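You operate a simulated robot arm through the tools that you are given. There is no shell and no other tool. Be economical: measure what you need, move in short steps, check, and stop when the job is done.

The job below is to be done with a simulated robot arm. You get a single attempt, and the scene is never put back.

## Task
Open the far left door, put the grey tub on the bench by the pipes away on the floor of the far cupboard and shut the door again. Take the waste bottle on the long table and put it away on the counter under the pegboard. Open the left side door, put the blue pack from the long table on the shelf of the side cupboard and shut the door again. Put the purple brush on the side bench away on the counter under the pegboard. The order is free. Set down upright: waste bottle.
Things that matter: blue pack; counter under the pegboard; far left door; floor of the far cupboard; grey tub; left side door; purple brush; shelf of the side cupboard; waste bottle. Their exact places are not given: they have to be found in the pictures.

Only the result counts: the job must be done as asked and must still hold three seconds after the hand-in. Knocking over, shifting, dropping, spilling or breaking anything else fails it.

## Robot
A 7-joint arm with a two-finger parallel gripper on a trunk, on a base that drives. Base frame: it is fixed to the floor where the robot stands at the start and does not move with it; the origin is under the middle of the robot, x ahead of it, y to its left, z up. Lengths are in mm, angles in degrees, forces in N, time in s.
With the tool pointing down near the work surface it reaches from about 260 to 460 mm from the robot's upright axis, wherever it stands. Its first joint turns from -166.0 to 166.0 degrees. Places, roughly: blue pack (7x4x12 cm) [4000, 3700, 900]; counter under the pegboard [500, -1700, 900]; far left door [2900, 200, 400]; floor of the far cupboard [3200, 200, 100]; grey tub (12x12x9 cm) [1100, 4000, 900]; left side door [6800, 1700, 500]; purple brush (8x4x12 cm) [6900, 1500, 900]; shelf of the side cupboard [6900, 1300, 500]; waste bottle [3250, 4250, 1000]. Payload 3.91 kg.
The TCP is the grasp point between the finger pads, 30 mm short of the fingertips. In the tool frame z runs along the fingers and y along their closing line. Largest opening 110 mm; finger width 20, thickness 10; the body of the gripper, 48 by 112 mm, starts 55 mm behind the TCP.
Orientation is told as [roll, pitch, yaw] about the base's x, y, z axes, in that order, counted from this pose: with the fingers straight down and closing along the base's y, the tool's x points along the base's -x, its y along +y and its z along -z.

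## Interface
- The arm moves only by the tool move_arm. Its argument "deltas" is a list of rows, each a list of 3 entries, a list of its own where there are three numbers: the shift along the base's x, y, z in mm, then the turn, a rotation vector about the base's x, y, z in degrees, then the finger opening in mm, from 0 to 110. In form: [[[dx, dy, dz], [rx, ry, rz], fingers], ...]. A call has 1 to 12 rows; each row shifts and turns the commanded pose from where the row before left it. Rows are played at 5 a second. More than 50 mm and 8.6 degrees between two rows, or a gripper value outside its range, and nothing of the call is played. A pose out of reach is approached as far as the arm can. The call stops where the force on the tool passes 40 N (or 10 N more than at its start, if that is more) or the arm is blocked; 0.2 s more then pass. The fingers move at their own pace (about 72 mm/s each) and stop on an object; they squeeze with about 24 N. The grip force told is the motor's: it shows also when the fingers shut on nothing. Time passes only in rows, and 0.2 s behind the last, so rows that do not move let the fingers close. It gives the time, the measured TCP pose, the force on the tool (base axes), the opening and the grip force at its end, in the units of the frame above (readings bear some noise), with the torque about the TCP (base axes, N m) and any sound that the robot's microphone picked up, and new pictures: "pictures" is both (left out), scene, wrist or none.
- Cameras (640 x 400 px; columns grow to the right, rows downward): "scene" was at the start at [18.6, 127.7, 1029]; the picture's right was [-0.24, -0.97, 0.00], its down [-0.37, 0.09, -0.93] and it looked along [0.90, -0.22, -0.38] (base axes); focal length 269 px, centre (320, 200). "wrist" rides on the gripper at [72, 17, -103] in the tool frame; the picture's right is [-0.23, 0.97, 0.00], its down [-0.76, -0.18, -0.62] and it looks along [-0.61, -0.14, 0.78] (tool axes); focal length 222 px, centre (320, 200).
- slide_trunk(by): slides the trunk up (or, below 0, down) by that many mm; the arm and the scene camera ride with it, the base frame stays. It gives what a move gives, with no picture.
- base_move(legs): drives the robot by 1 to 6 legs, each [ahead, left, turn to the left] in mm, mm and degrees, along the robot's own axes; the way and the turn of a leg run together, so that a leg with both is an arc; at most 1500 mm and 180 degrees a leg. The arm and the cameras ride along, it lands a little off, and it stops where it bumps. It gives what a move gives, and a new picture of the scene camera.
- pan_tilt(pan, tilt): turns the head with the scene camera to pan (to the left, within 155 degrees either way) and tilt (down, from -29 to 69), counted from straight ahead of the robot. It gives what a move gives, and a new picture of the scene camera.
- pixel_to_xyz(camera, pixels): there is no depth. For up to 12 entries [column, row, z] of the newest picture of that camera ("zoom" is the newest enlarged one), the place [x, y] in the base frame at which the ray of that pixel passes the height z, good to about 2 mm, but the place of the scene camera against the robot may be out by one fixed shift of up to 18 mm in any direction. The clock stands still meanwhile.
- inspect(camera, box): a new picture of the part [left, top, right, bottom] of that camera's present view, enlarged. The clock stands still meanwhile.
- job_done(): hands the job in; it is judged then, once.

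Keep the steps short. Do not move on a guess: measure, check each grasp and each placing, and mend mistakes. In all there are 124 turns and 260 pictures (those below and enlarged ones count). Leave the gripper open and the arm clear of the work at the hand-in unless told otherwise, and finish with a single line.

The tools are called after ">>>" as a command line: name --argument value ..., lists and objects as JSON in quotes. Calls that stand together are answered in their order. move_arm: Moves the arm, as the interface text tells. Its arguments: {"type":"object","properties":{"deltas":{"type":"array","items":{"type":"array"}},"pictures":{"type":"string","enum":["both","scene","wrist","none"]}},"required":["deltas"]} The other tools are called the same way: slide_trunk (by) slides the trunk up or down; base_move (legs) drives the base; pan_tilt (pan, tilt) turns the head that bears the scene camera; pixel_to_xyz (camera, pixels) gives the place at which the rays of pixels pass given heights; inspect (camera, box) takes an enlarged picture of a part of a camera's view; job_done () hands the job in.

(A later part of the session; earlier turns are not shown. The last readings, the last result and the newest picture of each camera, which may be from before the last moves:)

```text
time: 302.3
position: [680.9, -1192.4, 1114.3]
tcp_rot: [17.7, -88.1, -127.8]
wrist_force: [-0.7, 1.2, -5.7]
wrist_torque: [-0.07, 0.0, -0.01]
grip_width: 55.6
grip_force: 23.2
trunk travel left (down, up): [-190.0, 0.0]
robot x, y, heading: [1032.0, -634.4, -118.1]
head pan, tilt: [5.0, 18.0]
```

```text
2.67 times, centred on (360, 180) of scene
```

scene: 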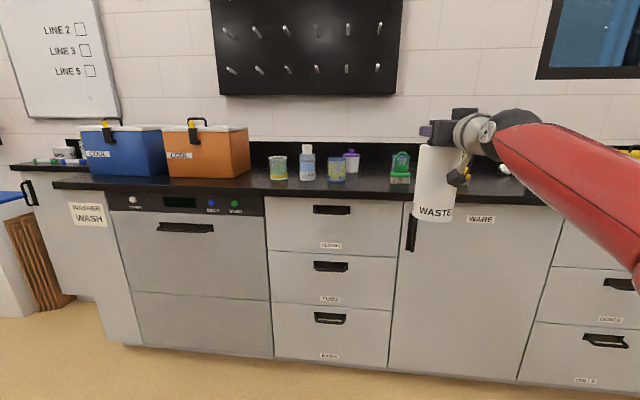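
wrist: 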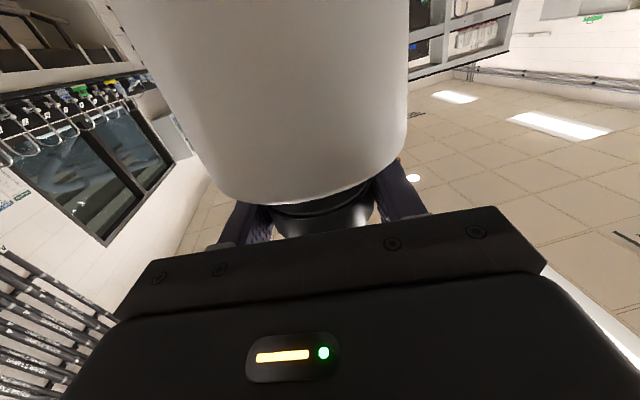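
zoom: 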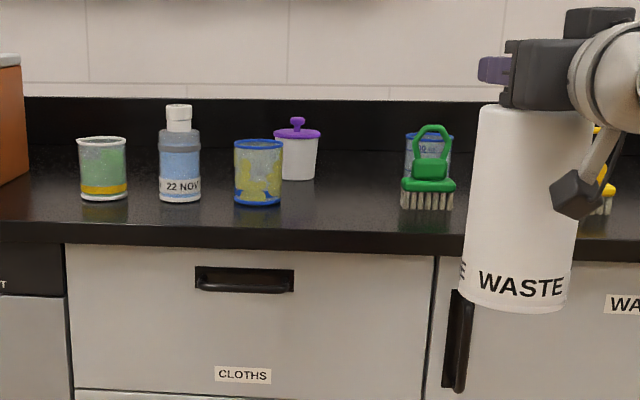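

The gap between the yellow cup and the green brush (under the pegboard) is about 157 mm wide. I line the bottle up with it, raise a little, and stop just before the counter edge.

>>> move_arm --deltas '[[[0, 0, 15], [0, 0, 0], 40], [[0, 0, 15], [0, 0, 0], 40], [[0, 0, 10], [0, 0, 0], 40]]' --pictures "none"

>>> base_move --legs '[[0, 120, -1.6], [110, 0, 0]]'

>>> pan_tilt --pan 0 --tilt 25

```text
time: 303.1
position: [680.4, -1191.5, 1154.1]
tcp_rot: [18.3, -88.2, -128.4]
wrist_force: [-1.2, -0.9, -6.4]
wrist_torque: [-0.08, 0.02, 0.01]
grip_width: 55.8
grip_force: 23.4
trunk travel left (down, up): [-190.0, 0.0]
robot x, y, heading: [1033.0, -633.6, -117.9]
head pan, tilt: [5.0, 18.0]
```

```text
time: 305.2
position: [722.2, -1341.3, 1153.9]
tcp_rot: [17.6, -88.2, -128.9]
wrist_force: [0.2, -0.3, -5.8]
wrist_torque: [-0.07, 0.03, 0.0]
grip_width: 55.5
grip_force: 24.0
trunk travel left (down, up): [-190.0, 0.0]
robot x, y, heading: [1089.9, -789.9, -119.2]
head pan, tilt: [5.0, 18.0]
```

scene: 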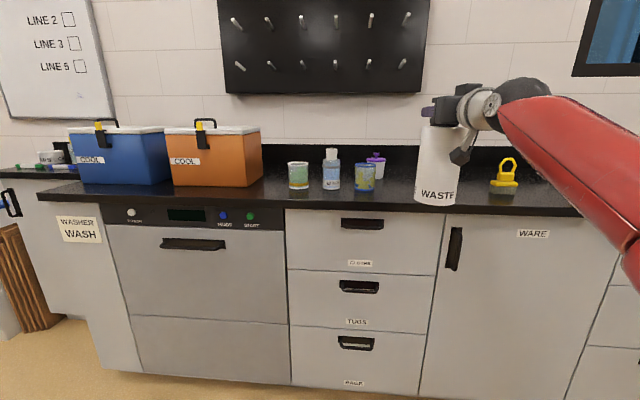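

```text
time: 305.9
position: [721.4, -1340.4, 1154.0]
tcp_rot: [17.6, -88.2, -129.0]
wrist_force: [0.2, 0.3, -5.9]
wrist_torque: [-0.02, 0.0, -0.01]
grip_width: 55.9
grip_force: 23.9
trunk travel left (down, up): [-190.0, 0.0]
robot x, y, heading: [1091.8, -789.4, -119.2]
head pan, tilt: [0.0, 25.0]
```

scene: 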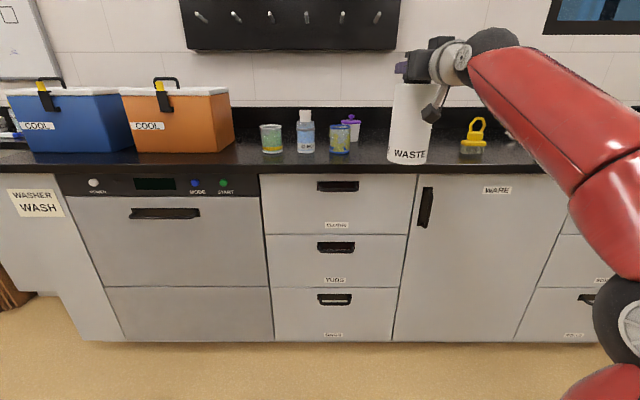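

>>> pixel_to_xyz --camera "scene" --pixels '[[340, 153, 900], [340, 153, 880], [351, 141, 900], [305, 152, 900], [271, 152, 900], [471, 154, 900], [330, 170, 900], [330, 170, 880], [408, 162, 930]]'

>>> inspect --camera "scene" --box '[250, 80, 500, 220]'

>>> inspect --camera "wrist" --box '[0, 0, 640, 400]'

```text
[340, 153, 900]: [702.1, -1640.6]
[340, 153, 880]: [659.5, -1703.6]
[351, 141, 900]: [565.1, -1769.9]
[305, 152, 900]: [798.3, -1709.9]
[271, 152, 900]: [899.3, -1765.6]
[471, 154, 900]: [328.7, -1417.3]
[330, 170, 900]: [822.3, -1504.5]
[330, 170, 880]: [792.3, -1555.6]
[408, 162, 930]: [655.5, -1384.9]
```

```text
2.56 times, centred on (375, 150) of scene
```

zoom: 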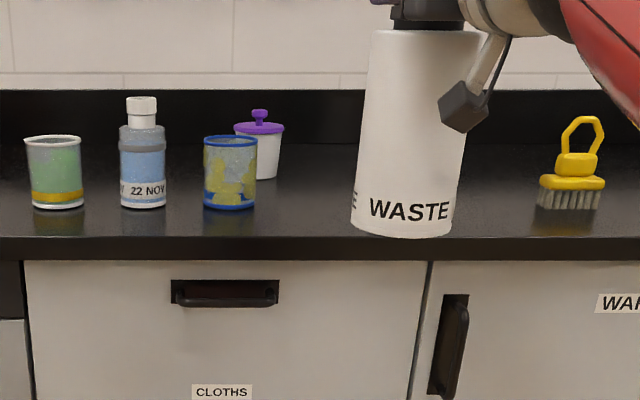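

```text
1.00 times, centred on (320, 200) of wrist (not enlarged: the box is as wide or as high as the picture)
```

zoom: 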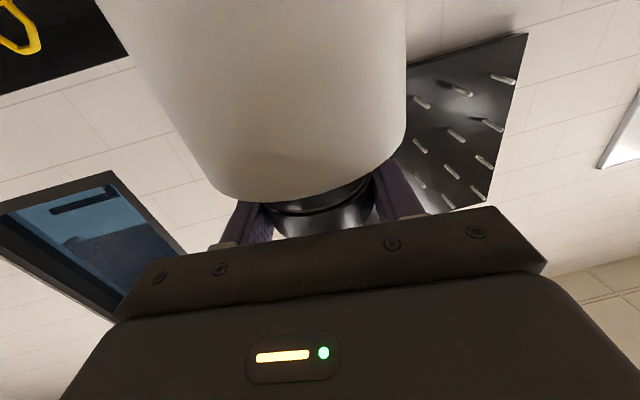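

Counter z≈900 is confirmed by two views. The bottle is at u 1290, the gap 1201–1370. I drive straight in, in two steps.

>>> base_move --legs '[[170, -4, 0]]'

>>> base_move --legs '[[145, 0, -0.3]]'

>>> inspect --camera "scene" --box '[250, 60, 500, 220]'

```text
time: 307.3
position: [637.4, -1486.9, 1153.6]
tcp_rot: [17.5, -88.0, -128.8]
wrist_force: [0.2, 0.3, -6.0]
wrist_torque: [-0.07, 0.01, -0.02]
grip_width: 55.7
grip_force: 23.6
trunk travel left (down, up): [-190.0, 0.0]
robot x, y, heading: [1002.4, -935.8, -119.2]
head pan, tilt: [0.0, 25.0]
```

scene: 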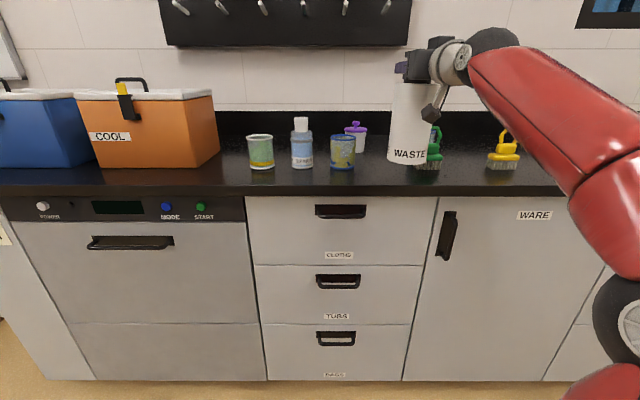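

```text
time: 308.7
position: [560.9, -1613.2, 1153.6]
tcp_rot: [17.4, -88.0, -129.1]
wrist_force: [0.1, 0.1, -5.7]
wrist_torque: [-0.07, 0.0, -0.01]
grip_width: 55.8
grip_force: 24.3
trunk travel left (down, up): [-190.0, 0.0]
robot x, y, heading: [927.9, -1066.8, -119.6]
head pan, tilt: [0.0, 25.0]
```

scene: 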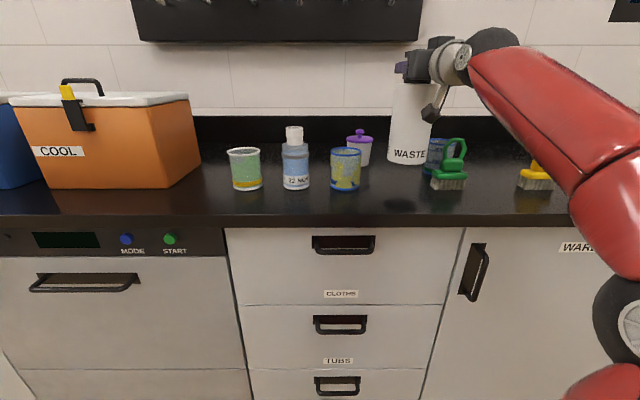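

```text
2.50 times, centred on (375, 140) of scene
```

zoom: 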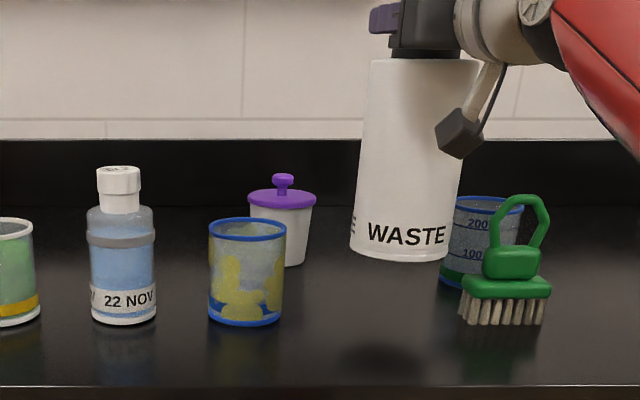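

>>> pixel_to_xyz --camera "scene" --pixels '[[346, 189, 900], [361, 164, 900], [437, 174, 900], [430, 187, 900], [466, 188, 900], [407, 164, 940], [407, 164, 960], [396, 204, 900]]'

```text
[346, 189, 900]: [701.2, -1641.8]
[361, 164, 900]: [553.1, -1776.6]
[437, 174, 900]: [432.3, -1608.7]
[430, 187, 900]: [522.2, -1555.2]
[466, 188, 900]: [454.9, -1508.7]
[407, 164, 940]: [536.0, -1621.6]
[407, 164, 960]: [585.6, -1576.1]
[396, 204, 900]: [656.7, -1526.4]
```

All neighbours are clear (≥30 mm). I lower: first 32 mm, then small steps watching the force.

>>> move_arm --deltas '[[[0, 0, -12], [0, 0, 0], 40], [[0, 0, -12], [0, 0, 0], 40], [[0, 0, -8], [0, 0, 0], 40]]' --pictures "scene"

>>> move_arm --deltas '[[[0, 0, -4], [0, 0, 0], 40], [[0, 0, -4], [0, 0, 0], 40]]' --pictures "none"

>>> move_arm --deltas '[[[0, 0, -3], [0, 0, 0], 40], [[0, 0, -3], [0, 0, 0], 40]]' --pictures "none"

```text
time: 309.5
position: [561.1, -1612.9, 1121.3]
tcp_rot: [16.8, -88.1, -128.6]
wrist_force: [0.3, 0.1, -5.3]
wrist_torque: [-0.07, 0.04, -0.02]
grip_width: 55.9
grip_force: 24.2
trunk travel left (down, up): [-190.0, 0.0]
robot x, y, heading: [929.9, -1067.6, -119.6]
head pan, tilt: [0.0, 25.0]
```

scene: 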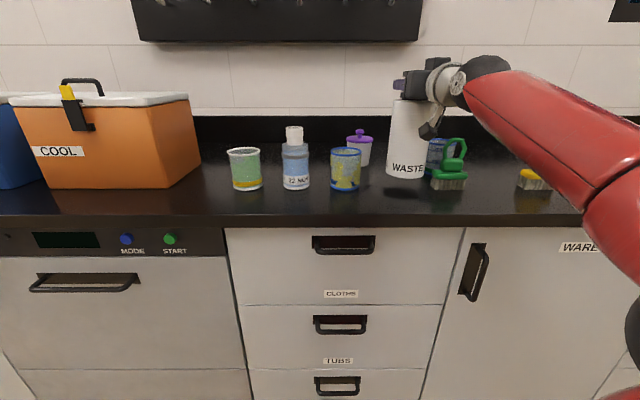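

```text
time: 310.1
position: [559.6, -1612.2, 1114.4]
tcp_rot: [18.4, -88.2, -129.9]
wrist_force: [-0.4, -0.5, -6.4]
wrist_torque: [-0.04, 0.02, -0.03]
grip_width: 55.7
grip_force: 23.8
trunk travel left (down, up): [-190.0, 0.0]
robot x, y, heading: [931.0, -1062.5, -119.7]
head pan, tilt: [0.0, 25.0]
```

```text
time: 310.7
position: [561.2, -1612.9, 1108.0]
tcp_rot: [17.2, -88.1, -128.9]
wrist_force: [-0.4, 1.2, -6.2]
wrist_torque: [-0.05, 0.04, -0.01]
grip_width: 55.8
grip_force: 24.5
trunk travel left (down, up): [-190.0, 0.0]
robot x, y, heading: [928.9, -1065.3, -119.6]
head pan, tilt: [0.0, 25.0]
```

Not yet in contact. I go on in 3 mm steps.

>>> move_arm --deltas '[[[0, 0, -4], [0, 0, 0], 40], [[0, 0, -4], [0, 0, 0], 40]]' --pictures "none"

>>> move_arm --deltas '[[[0, 0, -3], [0, 0, 0], 40], [[0, 0, -3], [0, 0, 0], 40]]' --pictures "none"

>>> move_arm --deltas '[[[0, 0, -3], [0, 0, 0], 40], [[0, 0, -3], [0, 0, 0], 40]]' --pictures "scene"

```text
time: 311.3
position: [560.6, -1613.6, 1100.2]
tcp_rot: [16.9, -88.1, -128.6]
wrist_force: [0.3, 0.0, -5.3]
wrist_torque: [-0.07, -0.01, -0.03]
grip_width: 56.0
grip_force: 24.0
trunk travel left (down, up): [-190.0, 0.0]
robot x, y, heading: [929.1, -1065.3, -119.4]
head pan, tilt: [0.0, 25.0]
```

```text
time: 311.9
position: [562.5, -1612.9, 1095.6]
tcp_rot: [16.8, -88.3, -128.6]
wrist_force: [-1.0, -0.2, 1.1]
wrist_torque: [-0.05, 0.45, 0.01]
grip_width: 55.7
grip_force: 24.2
trunk travel left (down, up): [-190.0, 0.0]
robot x, y, heading: [929.1, -1065.1, -119.9]
head pan, tilt: [0.0, 25.0]
```

```text
time: 312.5
position: [564.8, -1612.0, 1094.8]
tcp_rot: [24.6, -88.7, -136.1]
wrist_force: [-0.6, -6.2, 33.6]
wrist_torque: [0.11, -0.01, -0.06]
grip_width: 56.0
grip_force: 24.1
trunk travel left (down, up): [-190.0, 0.0]
robot x, y, heading: [931.3, -1068.4, -119.6]
head pan, tilt: [0.0, 25.0]
```

scene: 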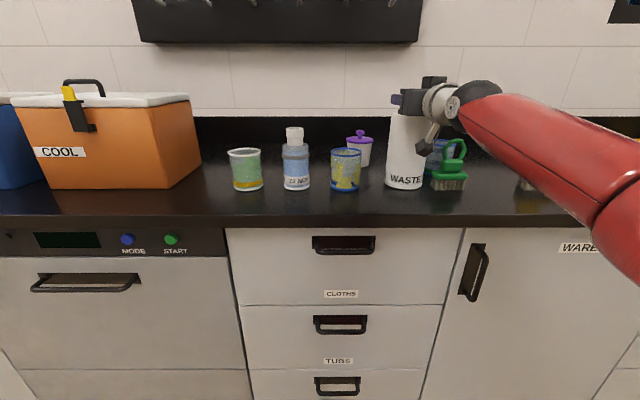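

Standing on the counter. I ease 3 mm up and open.

>>> move_arm --deltas '[[[0, 0, 3], [0, 0, 0], 40], [[0, 0, 0], [0, 0, 0], 60], [[0, 0, 0], [0, 0, 0], 80], [[0, 0, 0], [0, 0, 0], 105], [[0, 0, 3], [0, 0, 0], 110]]'

```text
time: 313.7
position: [559.9, -1612.8, 1093.8]
tcp_rot: [16.9, -88.2, -128.6]
wrist_force: [0.0, -1.3, -1.0]
wrist_torque: [-0.01, 0.0, 0.0]
grip_width: 110.0
grip_force: 0.1
trunk travel left (down, up): [-190.0, 0.0]
robot x, y, heading: [932.5, -1067.5, -119.8]
head pan, tilt: [0.0, 25.0]
```

scene: 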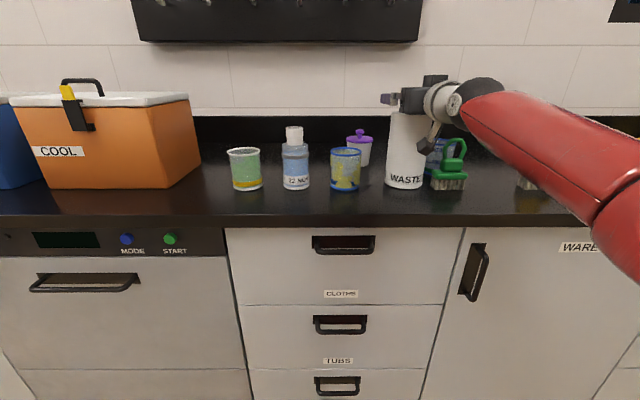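
wrist: 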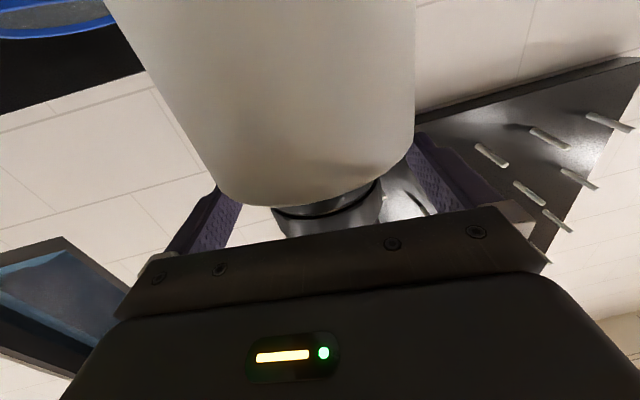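

The bottle stands free. I retreat along the tool direction and check.

>>> move_arm --deltas '[[[11, 28, 2], [0, 0, 0], 110], [[13, 33, 0], [0, 0, 0], 110], [[15, 38, 0], [0, 0, 0], 110]]' --pictures "none"

>>> base_move --legs '[[-250, 0, 0]]'

>>> inspect --camera "scene" --box '[250, 60, 500, 220]'

```text
time: 314.5
position: [604.3, -1510.9, 1095.6]
tcp_rot: [15.0, -88.2, -126.7]
wrist_force: [-0.8, -0.8, -1.1]
wrist_torque: [-0.04, 0.02, 0.0]
grip_width: 110.2
grip_force: 0.0
trunk travel left (down, up): [-190.0, 0.0]
robot x, y, heading: [929.4, -1065.6, -119.6]
head pan, tilt: [0.0, 25.0]
```

```text
time: 316.3
position: [728.7, -1293.4, 1095.0]
tcp_rot: [17.3, -88.1, -128.6]
wrist_force: [-0.7, -0.1, 0.7]
wrist_torque: [0.01, 0.01, 0.01]
grip_width: 109.9
grip_force: 0.0
trunk travel left (down, up): [-190.0, 0.0]
robot x, y, heading: [1053.4, -843.1, -119.7]
head pan, tilt: [0.0, 25.0]
```

scene: 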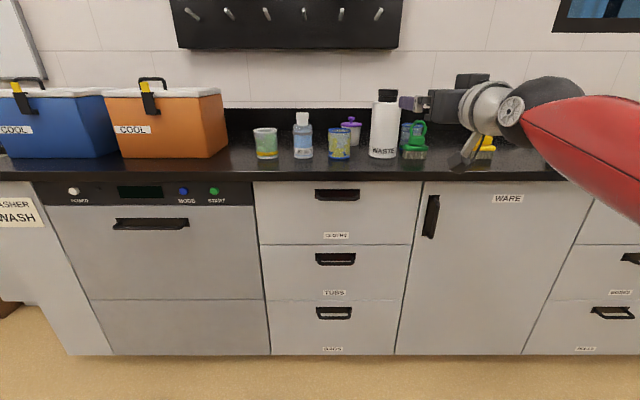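

```text
2.50 times, centred on (375, 140) of scene
```

zoom: 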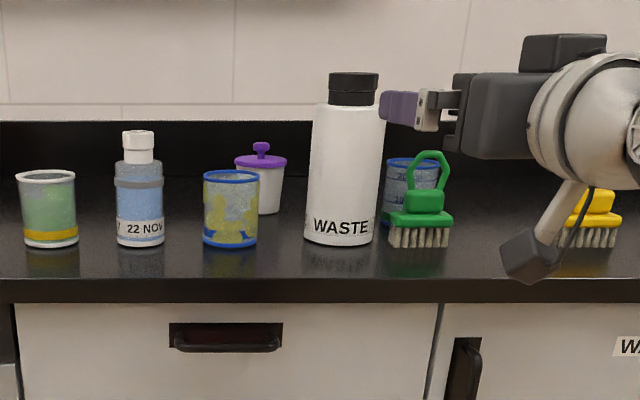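

The bottle stands upright in place. Next the side cupboard: I drive along the aisle to the far end and look toward it.

>>> base_move --legs '[[0, 0, 90], [1500, 0, 0], [800, 0, 0]]'

>>> pan_tilt --pan 55 --tilt 12

```text
time: 331.6
position: [3588.6, -2130.6, 1095.3]
tcp_rot: [17.2, -88.1, -35.5]
wrist_force: [0.8, -0.2, 0.4]
wrist_torque: [0.03, 0.02, 0.04]
grip_width: 109.8
grip_force: 0.1
trunk travel left (down, up): [-190.0, 0.0]
robot x, y, heading: [3123.9, -1832.9, -26.1]
head pan, tilt: [0.0, 25.0]
```

scene: 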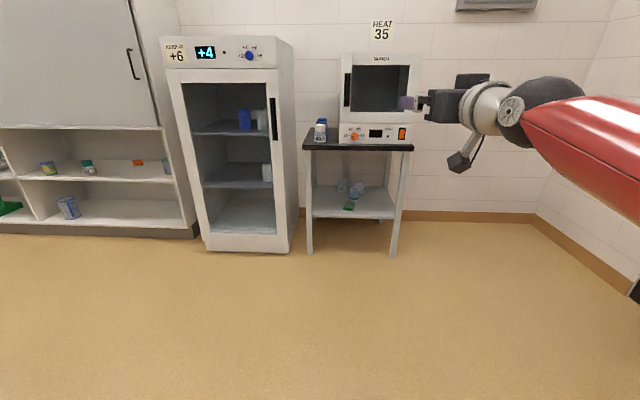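

```text
time: 332.8
position: [3588.1, -2130.5, 1095.2]
tcp_rot: [17.1, -88.2, -35.5]
wrist_force: [-0.4, 0.4, 0.2]
wrist_torque: [-0.01, 0.01, -0.01]
grip_width: 110.1
grip_force: 0.1
trunk travel left (down, up): [-190.0, 0.0]
robot x, y, heading: [3121.2, -1832.3, -26.2]
head pan, tilt: [55.0, 12.0]
```

scene: 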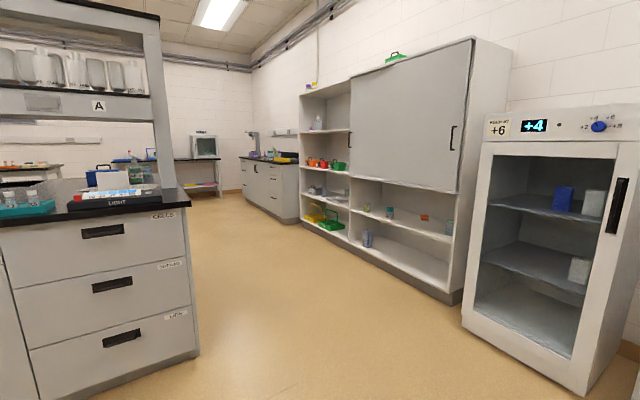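

>>> pixel_to_xyz --camera "scene" --pixels '[[200, 352, 0], [450, 303, 0], [302, 220, 0], [298, 224, 0], [240, 197, 0], [462, 322, 0], [585, 397, 0]]'

>>> inspect --camera "scene" --box '[170, 110, 330, 240]'

```text
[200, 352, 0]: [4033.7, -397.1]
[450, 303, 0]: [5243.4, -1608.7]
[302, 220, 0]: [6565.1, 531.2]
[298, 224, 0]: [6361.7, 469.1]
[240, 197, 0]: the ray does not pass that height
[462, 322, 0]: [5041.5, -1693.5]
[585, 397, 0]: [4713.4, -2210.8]
```

```text
3.08 times, centred on (250, 175) of scene
```

zoom: 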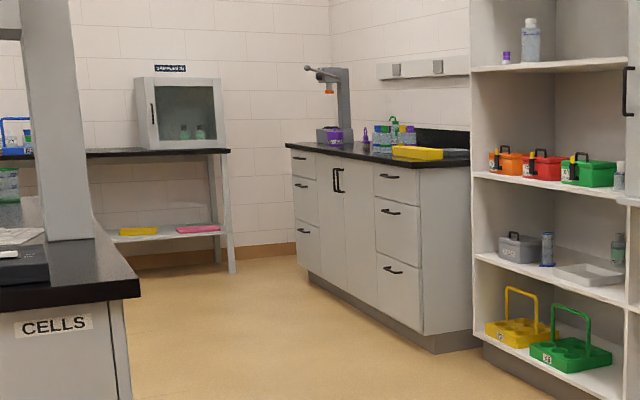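

The corridor is u 3700–5350. I drive up it in the middle and turn to face the side bench.

>>> base_move --legs '[[0, 0, 86.6], [0, -780, 0], [1500, 0, 0], [1500, 0, 0], [1450, 0, 0], [0, 0, -90]]'

>>> pan_tilt --pan 12 --tilt 30

```text
time: 365.0
position: [6479.0, 1227.5, 1094.9]
tcp_rot: [17.0, -88.2, -38.8]
wrist_force: [0.2, -0.5, 0.4]
wrist_torque: [-0.01, -0.02, -0.01]
grip_width: 109.8
grip_force: 0.1
trunk travel left (down, up): [-190.0, 0.0]
robot x, y, heading: [6037.9, 1549.7, -29.1]
head pan, tilt: [55.0, 12.0]
```

scene: 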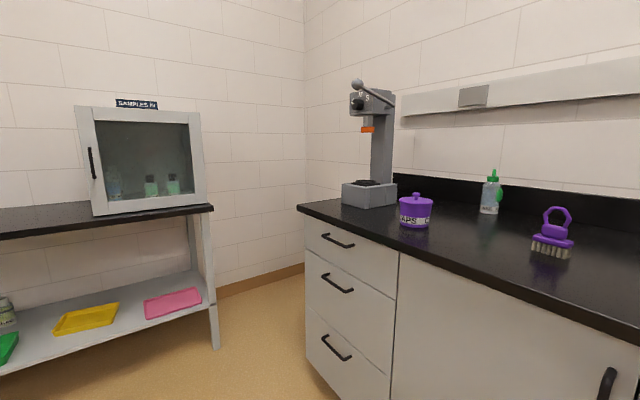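

```text
time: 366.1
position: [6479.4, 1228.9, 1095.8]
tcp_rot: [17.1, -88.2, -38.7]
wrist_force: [0.7, -0.1, 1.1]
wrist_torque: [0.01, 0.02, 0.0]
grip_width: 110.0
grip_force: 0.0
trunk travel left (down, up): [-190.0, 0.0]
robot x, y, heading: [6032.0, 1554.3, -29.6]
head pan, tilt: [12.0, 30.0]
```

scene: 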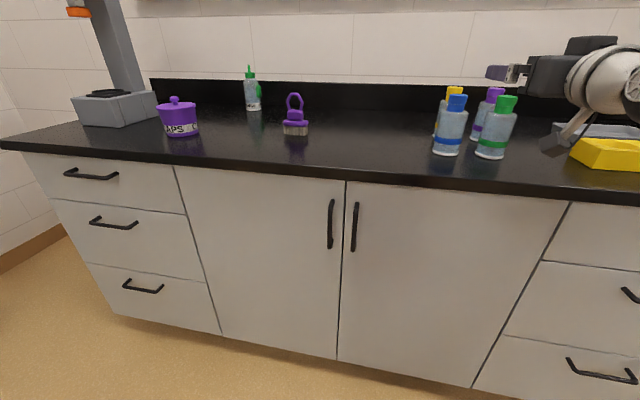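

>>> pixel_to_xyz --camera "scene" --pixels '[[338, 360, 100], [346, 182, 850], [346, 182, 830], [331, 199, 800], [331, 199, 760], [330, 249, 660], [330, 249, 620], [177, 165, 850], [220, 333, 100], [296, 134, 900], [447, 154, 900], [350, 172, 890]]'

>>> inspect --camera "scene" --box '[240, 60, 400, 260]'

```text
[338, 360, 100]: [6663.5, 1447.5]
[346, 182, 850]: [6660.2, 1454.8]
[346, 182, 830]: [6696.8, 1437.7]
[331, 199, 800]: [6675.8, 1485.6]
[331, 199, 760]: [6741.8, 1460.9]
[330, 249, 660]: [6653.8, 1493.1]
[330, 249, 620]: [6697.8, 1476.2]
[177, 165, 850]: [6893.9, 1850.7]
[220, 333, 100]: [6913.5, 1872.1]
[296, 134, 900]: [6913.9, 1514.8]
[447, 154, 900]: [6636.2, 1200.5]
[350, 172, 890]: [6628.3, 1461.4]
```

```text
2.00 times, centred on (320, 160) of scene
```

zoom: 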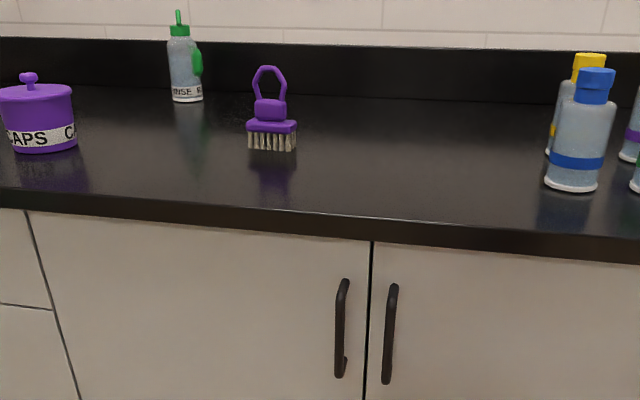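

Handle of the left door: u≈5040, v≈4570, z 667–818; door face u≈5075; hinge v≈5000. I back off, shift left, lower the arm, and square the tool.

>>> base_move --legs '[[-220, 0, 0], [0, 300, 0]]'

>>> slide_trunk --by -190

>>> move_arm --deltas '[[[0, 0, -40], [0, 0, -4], 70], [[0, 0, -40], [0, 0, -4], 70], [[0, 0, -40], [0, 0, 0], 70], [[0, 0, -40], [0, 0, 0], 70]]'

```text
time: 369.4
position: [6437.2, 1591.8, 1095.3]
tcp_rot: [17.2, -88.2, -39.1]
wrist_force: [-0.3, -0.3, -0.7]
wrist_torque: [0.0, 0.01, 0.04]
grip_width: 109.7
grip_force: 0.0
trunk travel left (down, up): [-190.0, 0.0]
robot x, y, heading: [5994.7, 1918.1, -29.7]
head pan, tilt: [12.0, 30.0]
```

scene: 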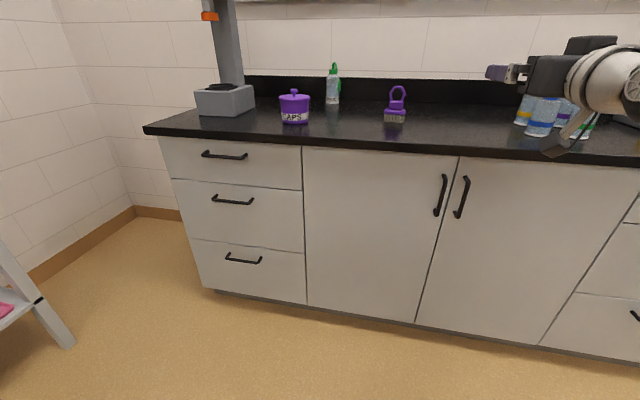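

```text
time: 371.5
position: [6437.5, 1592.8, 906.5]
tcp_rot: [17.2, -88.2, -39.0]
wrist_force: [-0.5, 0.0, -0.4]
wrist_torque: [0.02, -0.01, -0.02]
grip_width: 109.7
grip_force: 0.1
trunk travel left (down, up): [0.0, 190.0]
robot x, y, heading: [5988.5, 1917.9, -29.5]
head pan, tilt: [12.0, 30.0]
```

```text
time: 372.5
position: [6436.2, 1593.8, 743.3]
tcp_rot: [17.6, -88.3, -47.5]
wrist_force: [-0.3, -0.2, -1.1]
wrist_torque: [0.02, -0.03, 0.01]
grip_width: 70.1
grip_force: 0.0
trunk travel left (down, up): [0.0, 190.0]
robot x, y, heading: [5994.6, 1920.2, -29.7]
head pan, tilt: [12.0, 30.0]
```

scene: 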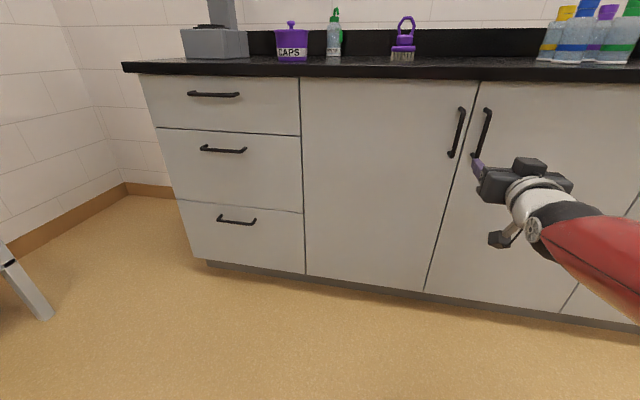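
wrist: 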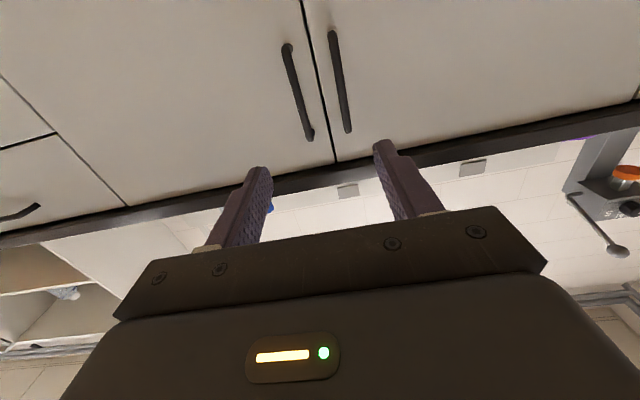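

>>> pixel_to_xyz --camera "wrist" --pixels '[[348, 131, 800], [348, 131, 820], [310, 139, 800], [310, 139, 820], [337, 160, 850], [337, 160, 860]]'

```text
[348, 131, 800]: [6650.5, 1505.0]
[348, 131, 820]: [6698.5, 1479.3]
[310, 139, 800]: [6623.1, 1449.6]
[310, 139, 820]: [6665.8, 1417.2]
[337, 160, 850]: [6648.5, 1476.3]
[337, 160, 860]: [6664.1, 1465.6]
```

Wrist view says the handle is at v≈4594 (29 mm left), top z≈801. I drive in 165 and left 29.

>>> base_move --legs '[[165, 29, 0]]'

>>> move_arm --deltas '[[[0, 0, -5], [0, 0, 0], 54], [[0, 0, 0], [0, 0, 0], 54]]' --pictures "wrist"

```text
time: 374.0
position: [6602.2, 1534.2, 744.0]
tcp_rot: [17.2, -88.1, -47.0]
wrist_force: [0.1, -0.9, 0.4]
wrist_torque: [0.01, 0.0, -0.01]
grip_width: 70.1
grip_force: 0.0
trunk travel left (down, up): [0.0, 190.0]
robot x, y, heading: [6152.8, 1859.6, -29.7]
head pan, tilt: [12.0, 30.0]
```

scene: 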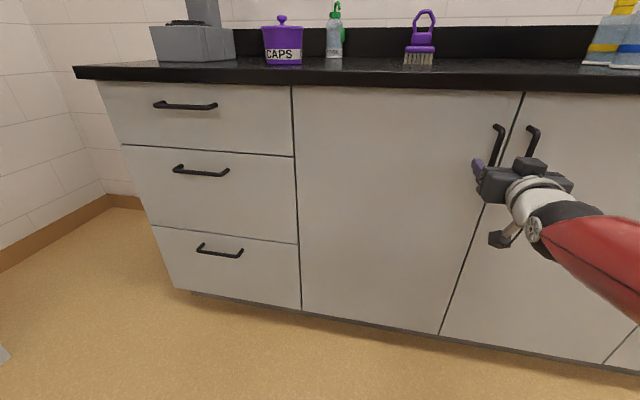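

```text
time: 374.6
position: [6600.8, 1533.6, 738.8]
tcp_rot: [16.9, -88.1, -46.7]
wrist_force: [0.7, -0.2, -0.1]
wrist_torque: [-0.01, 0.02, 0.03]
grip_width: 54.1
grip_force: 0.1
trunk travel left (down, up): [0.0, 190.0]
robot x, y, heading: [6157.2, 1859.2, -29.7]
head pan, tilt: [12.0, 30.0]
```

wrist: 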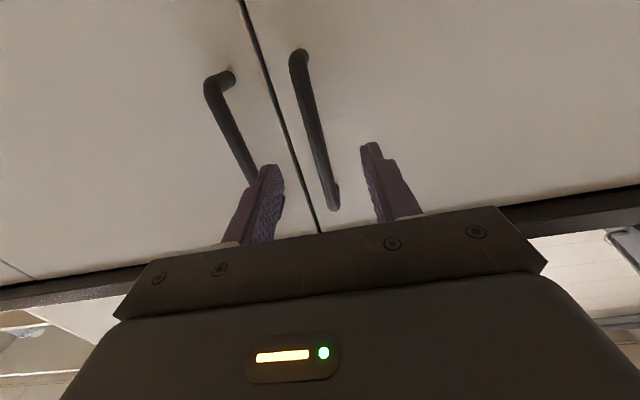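

Centred. I advance 47 mm and close on the bar.

>>> move_arm --deltas '[[[20.4, -11.6, 0], [0, 0, 0], 54], [[20.4, -11.6, 0], [0, 0, 0], 54], [[0, 0, 0], [0, 0, 0], 0], [[0, 0, 0], [0, 0, 0], 0], [[0, 0, 0], [0, 0, 0], 0]]' --pictures "wrist"

```text
time: 375.8
position: [6643.5, 1508.9, 741.2]
tcp_rot: [15.7, -88.1, -45.4]
wrist_force: [0.4, -0.7, 0.5]
wrist_torque: [-0.47, 0.32, -0.04]
grip_width: 11.6
grip_force: 45.4
trunk travel left (down, up): [0.0, 190.0]
robot x, y, heading: [6156.7, 1856.8, -29.7]
head pan, tilt: [12.0, 30.0]
```

wrist: 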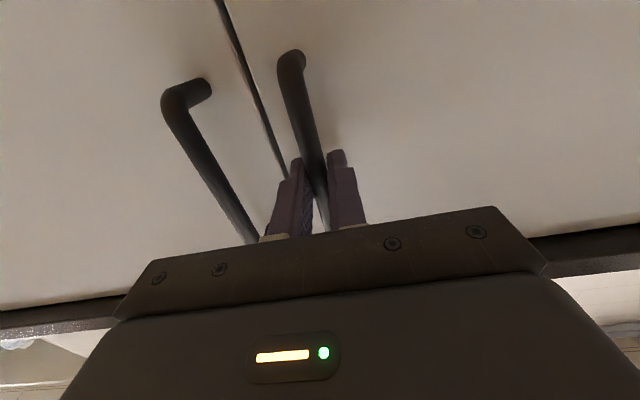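

Gripped (11.6 mm). I pull the door along its arc.

>>> move_arm --deltas '[[[-28.3, 23.3, 0], [0, 0, -5], 0], [[-26.1, 25.6, 0], [0, 0, -5], 0], [[-23.8, 27.9, 0], [0, 0, -5], 0], [[-21.2, 29.8, 0], [0, 0, -5], 0], [[-18.6, 31.5, 0], [0, 0, -5], 0], [[-15.9, 33.1, 0], [0, 0, -5], 0], [[-12.7, 34.2, 0], [0, 0, -5], 0]]' --pictures "scene"

```text
time: 376.7
position: [6552.6, 1593.4, 739.0]
tcp_rot: [47.2, -87.0, -94.2]
wrist_force: [-14.3, -11.8, 7.3]
wrist_torque: [-0.64, 0.71, -0.14]
grip_width: 12.2
grip_force: 44.8
trunk travel left (down, up): [0.0, 190.0]
robot x, y, heading: [6154.3, 1856.0, -29.8]
head pan, tilt: [12.0, 30.0]
stopped in row 4: the force on the tool passed its limit at 68 N (the readings are from after the stop); the commanded pose is now the measured one
```

scene: 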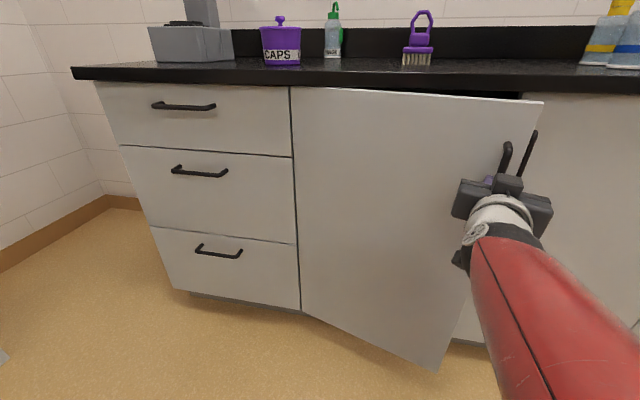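

It opens; a side pull built up. I continue with smaller steps and a slightly larger radius.

>>> move_arm --deltas '[[[-11.3, 15.7, 0], [0, 0, -2.5], 0], [[-10.6, 16.2, 0], [0, 0, -2.5], 0], [[-9.9, 16.6, 0], [0, 0, -2.5], 0], [[-9.2, 17.1, 0], [0, 0, -2.5], 0], [[-8.3, 17.6, 0], [0, 0, -2.5], 0], [[-7.6, 17.9, 0], [0, 0, -2.5], 0], [[-6.9, 18.2, 0], [0, 0, -2.5], 0], [[-5.9, 18.5, 0], [0, 0, -2.5], 0], [[-5.2, 18.7, 0], [0, 0, -2.5], 0]]' --pictures "scene"

```text
time: 377.0
position: [6554.6, 1593.3, 739.5]
tcp_rot: [56.2, -86.1, -103.3]
wrist_force: [-10.4, -8.0, 8.8]
wrist_torque: [-0.08, 1.32, -0.14]
grip_width: 12.9
grip_force: 45.3
trunk travel left (down, up): [0.0, 190.0]
robot x, y, heading: [6157.6, 1859.1, -30.3]
head pan, tilt: [12.0, 30.0]
stopped in row 1: the force on the tool passed its limit at 67 N (the readings are from after the stop); the commanded pose is now the measured one
```

scene: 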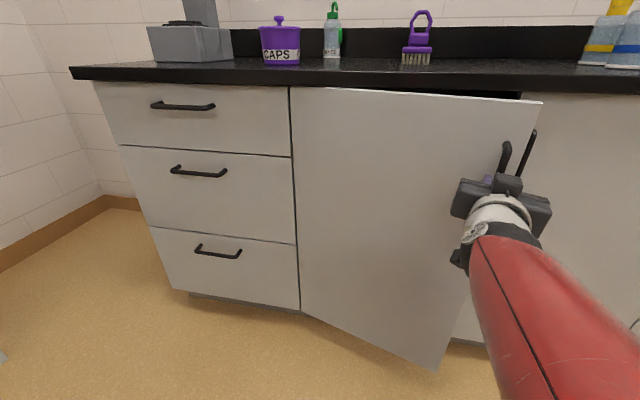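

The arm is blocked in its wrist here, so I swing the whole robot about the hinge instead: a base arc of −30° with the handle gripped.

>>> base_move --legs '[[-182, 340, -30]]'

```text
time: 379.4
position: [6469.2, 1785.7, 738.6]
tcp_rot: [58.5, -85.8, -135.4]
wrist_force: [-30.4, -5.4, 13.6]
wrist_torque: [-0.56, 0.8, -0.18]
grip_width: 12.5
grip_force: 45.0
trunk travel left (down, up): [0.0, 190.0]
robot x, y, heading: [6253.2, 2217.5, -59.4]
head pan, tilt: [12.0, 30.0]
```

scene: 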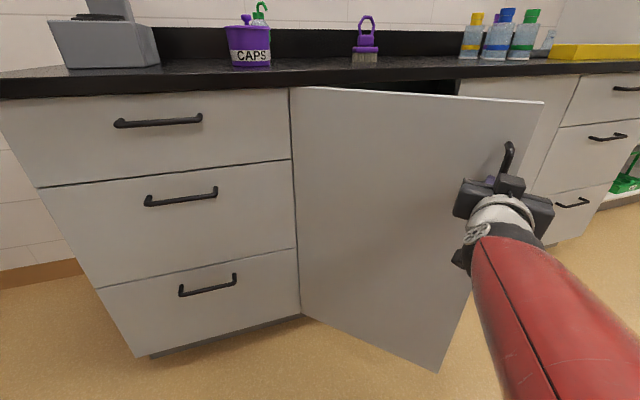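

The door is about 47° open. I release, back off, straighten the tool, and come round its edge.

>>> move_arm --deltas '[[[0, 0, 0], [0, 0, 0], 60], [[0, 0, 0], [0, 0, 0], 60], [[-8, 34, 0], [0, 0, 0], 60], [[-8, 34, 0], [0, 0, 0], 60]]' --pictures "none"

>>> base_move --legs '[[-190, -110, 0], [0, 0, 29.8], [0, -410, 0]]'

>>> move_arm --deltas '[[[17, -10, 0], [0, 0, 6], 0], [[17, -10, 0], [0, 0, 6], 0], [[17, -10, 0], [0, 0, 5.5], 0]]' --pictures "scene"

```text
time: 380.4
position: [6484.4, 1804.2, 667.1]
tcp_rot: [26.0, -74.2, -98.2]
wrist_force: [-0.5, 0.2, 0.3]
wrist_torque: [0.0, 0.01, 0.02]
grip_width: 60.1
grip_force: 0.0
trunk travel left (down, up): [0.0, 190.0]
robot x, y, heading: [6256.0, 2209.5, -59.3]
head pan, tilt: [12.0, 30.0]
stopped in row 4: the arm was blocked; the commanded pose is now the measured one
```

```text
time: 385.8
position: [6270.4, 1720.8, 666.6]
tcp_rot: [25.6, -74.1, -67.1]
wrist_force: [-0.3, 0.5, 0.2]
wrist_torque: [0.01, 0.01, -0.01]
grip_width: 60.0
grip_force: 0.0
trunk travel left (down, up): [0.0, 190.0]
robot x, y, heading: [5863.5, 1958.6, -28.5]
head pan, tilt: [12.0, 30.0]
```

scene: 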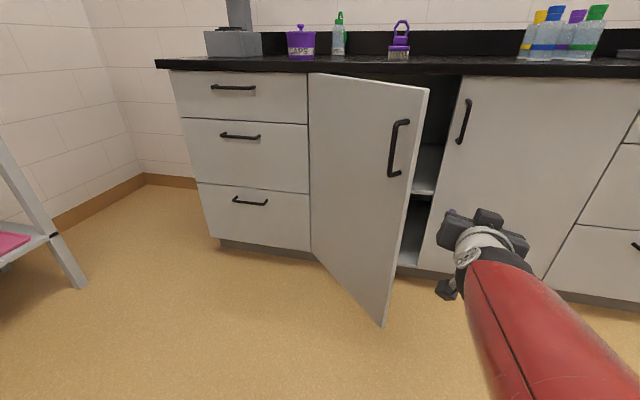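

```text
time: 386.6
position: [6321.5, 1690.3, 665.7]
tcp_rot: [25.6, -73.9, -49.7]
wrist_force: [0.0, -0.2, 0.2]
wrist_torque: [0.02, -0.04, 0.07]
grip_width: 0.0
grip_force: 23.8
trunk travel left (down, up): [0.0, 190.0]
robot x, y, heading: [5861.5, 1953.6, -28.5]
head pan, tilt: [12.0, 30.0]
```

scene: 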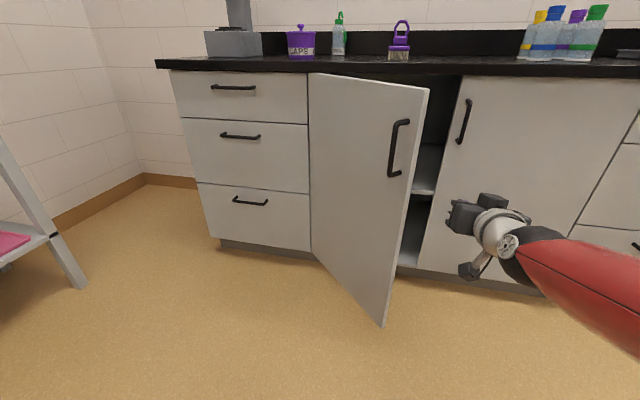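

Now ahead past the door edge and push it left from inside.

>>> base_move --legs '[[200, 0, -1], [0, 390, 0], [-380, 0, 0]]'

>>> pan_tilt --pan -15 --tilt 28

```text
time: 392.2
position: [6362.1, 2114.4, 666.5]
tcp_rot: [25.6, -74.0, -50.7]
wrist_force: [0.7, -0.1, -0.5]
wrist_torque: [0.02, 0.01, 0.0]
grip_width: 0.2
grip_force: 24.3
trunk travel left (down, up): [0.0, 190.0]
robot x, y, heading: [5907.8, 2386.7, -29.6]
head pan, tilt: [12.0, 30.0]
```

scene: 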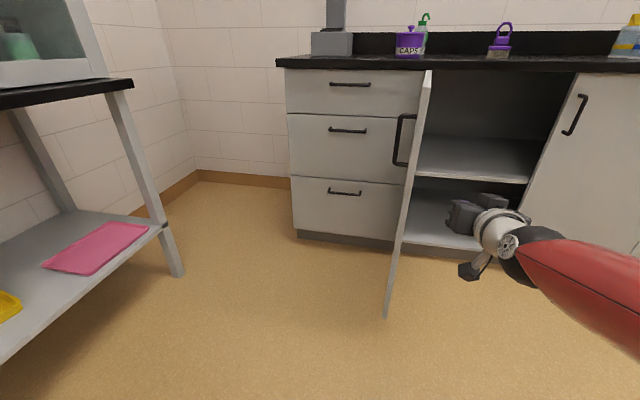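

```text
time: 393.1
position: [6362.6, 2114.8, 666.2]
tcp_rot: [25.7, -74.0, -50.7]
wrist_force: [0.1, -0.3, 0.7]
wrist_torque: [0.01, 0.0, 0.01]
grip_width: 0.1
grip_force: 23.7
trunk travel left (down, up): [0.0, 190.0]
robot x, y, heading: [5912.9, 2391.2, -29.6]
head pan, tilt: [-15.0, 28.0]
```

scene: 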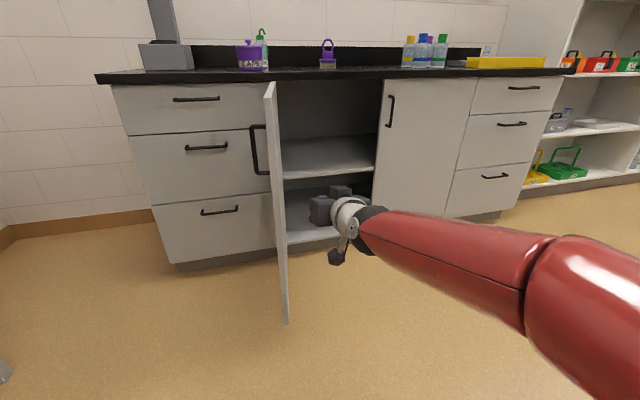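

The door stands open. I measure the shelf (front edge) and its lateral extent.

>>> pixel_to_xyz --camera "scene" --pixels '[[283, 180, 480], [283, 180, 520], [375, 171, 480], [375, 171, 520], [375, 135, 520], [290, 140, 520], [288, 318, 90], [270, 90, 850], [375, 171, 500]]'

```text
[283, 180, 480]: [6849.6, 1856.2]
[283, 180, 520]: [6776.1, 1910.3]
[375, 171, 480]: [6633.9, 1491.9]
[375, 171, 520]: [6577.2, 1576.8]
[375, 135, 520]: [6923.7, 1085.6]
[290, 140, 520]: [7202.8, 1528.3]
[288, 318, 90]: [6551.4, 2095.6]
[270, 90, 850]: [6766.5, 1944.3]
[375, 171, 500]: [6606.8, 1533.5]
```

Shelf top ≈ z 475, opening v 4574–4997. Now I raise the arm, level the tool, and drive round to the back of the long table for the blue pack.

>>> slide_trunk --by 190

>>> move_arm --deltas '[[[0, 0, 40], [-4.4, -3, -1.8], 110], [[0, 0, 40], [-4.4, -3, -1.8], 110], [[0, 0, 40], [-4.4, -3, -1.8], 110], [[0, 0, 40], [0, 0, 0], 110], [[0, 0, 40], [0, 0, 0], 110]]' --pictures "none"

>>> base_move --legs '[[-250, -650, 0], [-1500, 0, 0], [-1500, 0, 0], [-850, 0, 0]]'

```text
time: 395.2
position: [6361.8, 2113.8, 855.4]
tcp_rot: [25.6, -74.0, -50.7]
wrist_force: [-0.2, -0.7, -0.7]
wrist_torque: [-0.02, 0.0, 0.02]
grip_width: 0.1
grip_force: 23.7
trunk travel left (down, up): [-190.0, 0.0]
robot x, y, heading: [5907.8, 2391.1, -29.8]
head pan, tilt: [-15.0, 28.0]
```

```text
time: 396.4
position: [6359.4, 2113.4, 1056.2]
tcp_rot: [-53.9, -89.4, 23.4]
wrist_force: [0.7, -0.5, -0.1]
wrist_torque: [0.02, 0.01, 0.01]
grip_width: 110.2
grip_force: 0.1
trunk travel left (down, up): [-190.0, 0.0]
robot x, y, heading: [5907.7, 2386.3, -29.7]
head pan, tilt: [-15.0, 28.0]
```

```text
time: 418.6
position: [2430.7, 3638.1, 1056.2]
tcp_rot: [-56.2, -89.4, 24.8]
wrist_force: [-0.1, -0.3, -0.4]
wrist_torque: [-0.02, -0.03, 0.03]
grip_width: 110.1
grip_force: 0.1
trunk travel left (down, up): [-190.0, 0.0]
robot x, y, heading: [1985.7, 3921.8, -30.4]
head pan, tilt: [-15.0, 28.0]
```

scene: 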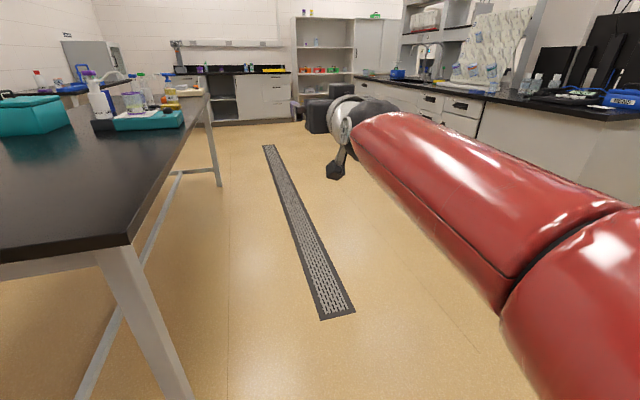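

>>> base_move --legs '[[0, 1460, 0.8], [1500, 0, 0], [240, 0, 0], [0, 0, -90]]'

>>> pan_tilt --pan 8 --tilt 28

```text
time: 438.1
position: [4033.2, 3870.1, 1055.5]
tcp_rot: [-56.2, -89.4, -58.8]
wrist_force: [-1.1, 0.2, -0.7]
wrist_torque: [-0.01, -0.01, -0.03]
grip_width: 110.2
grip_force: 0.1
trunk travel left (down, up): [-190.0, 0.0]
robot x, y, heading: [4266.9, 4344.3, -114.3]
head pan, tilt: [-15.0, 28.0]
```

scene: 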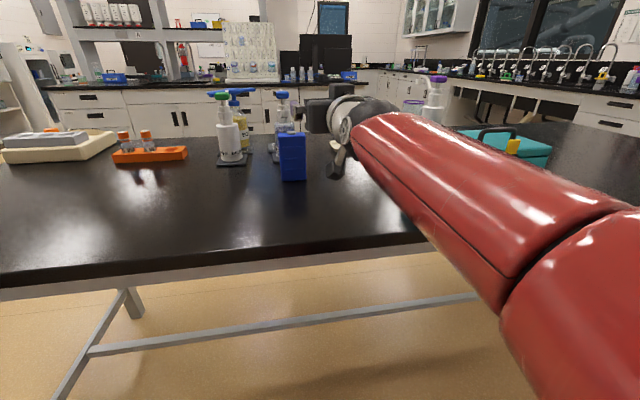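

```text
time: 438.9
position: [4032.8, 3869.9, 1055.0]
tcp_rot: [-56.1, -89.4, -58.8]
wrist_force: [0.4, 0.2, -0.7]
wrist_torque: [0.0, 0.0, 0.02]
grip_width: 110.1
grip_force: 0.1
trunk travel left (down, up): [-190.0, 0.0]
robot x, y, heading: [4268.7, 4344.4, -114.1]
head pan, tilt: [8.0, 28.0]
```

scene: 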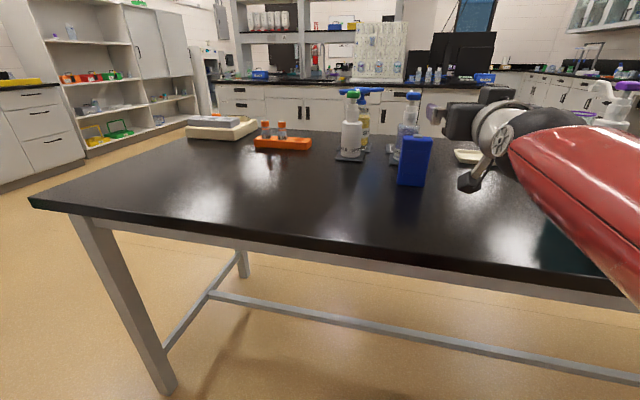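

>>> pixel_to_xyz --camera "scene" --pixels '[[399, 182, 840], [424, 186, 840], [411, 186, 840], [429, 181, 840], [400, 163, 840], [393, 164, 840], [349, 160, 840], [402, 139, 960], [432, 139, 960], [350, 247, 840], [475, 162, 840]]'

>>> inspect --camera "scene" --box '[320, 70, 520, 210]'

```text
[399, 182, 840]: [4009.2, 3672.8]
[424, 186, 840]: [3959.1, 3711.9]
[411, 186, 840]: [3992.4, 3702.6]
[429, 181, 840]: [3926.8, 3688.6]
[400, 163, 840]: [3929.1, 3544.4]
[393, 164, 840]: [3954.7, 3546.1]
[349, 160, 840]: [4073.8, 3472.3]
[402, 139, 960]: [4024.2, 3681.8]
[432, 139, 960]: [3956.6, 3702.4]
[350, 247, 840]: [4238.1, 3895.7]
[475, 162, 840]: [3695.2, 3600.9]
```

```text
2.86 times, centred on (420, 140) of scene
```

zoom: 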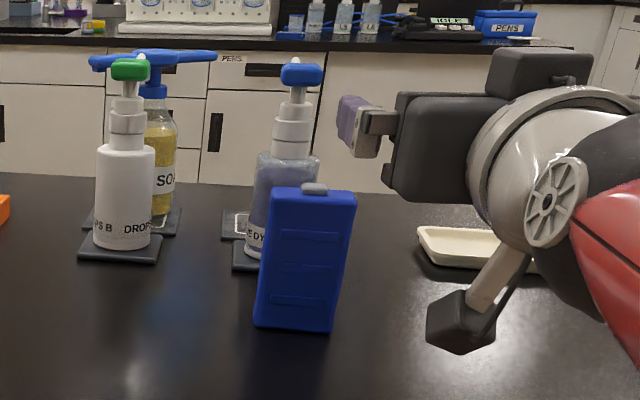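

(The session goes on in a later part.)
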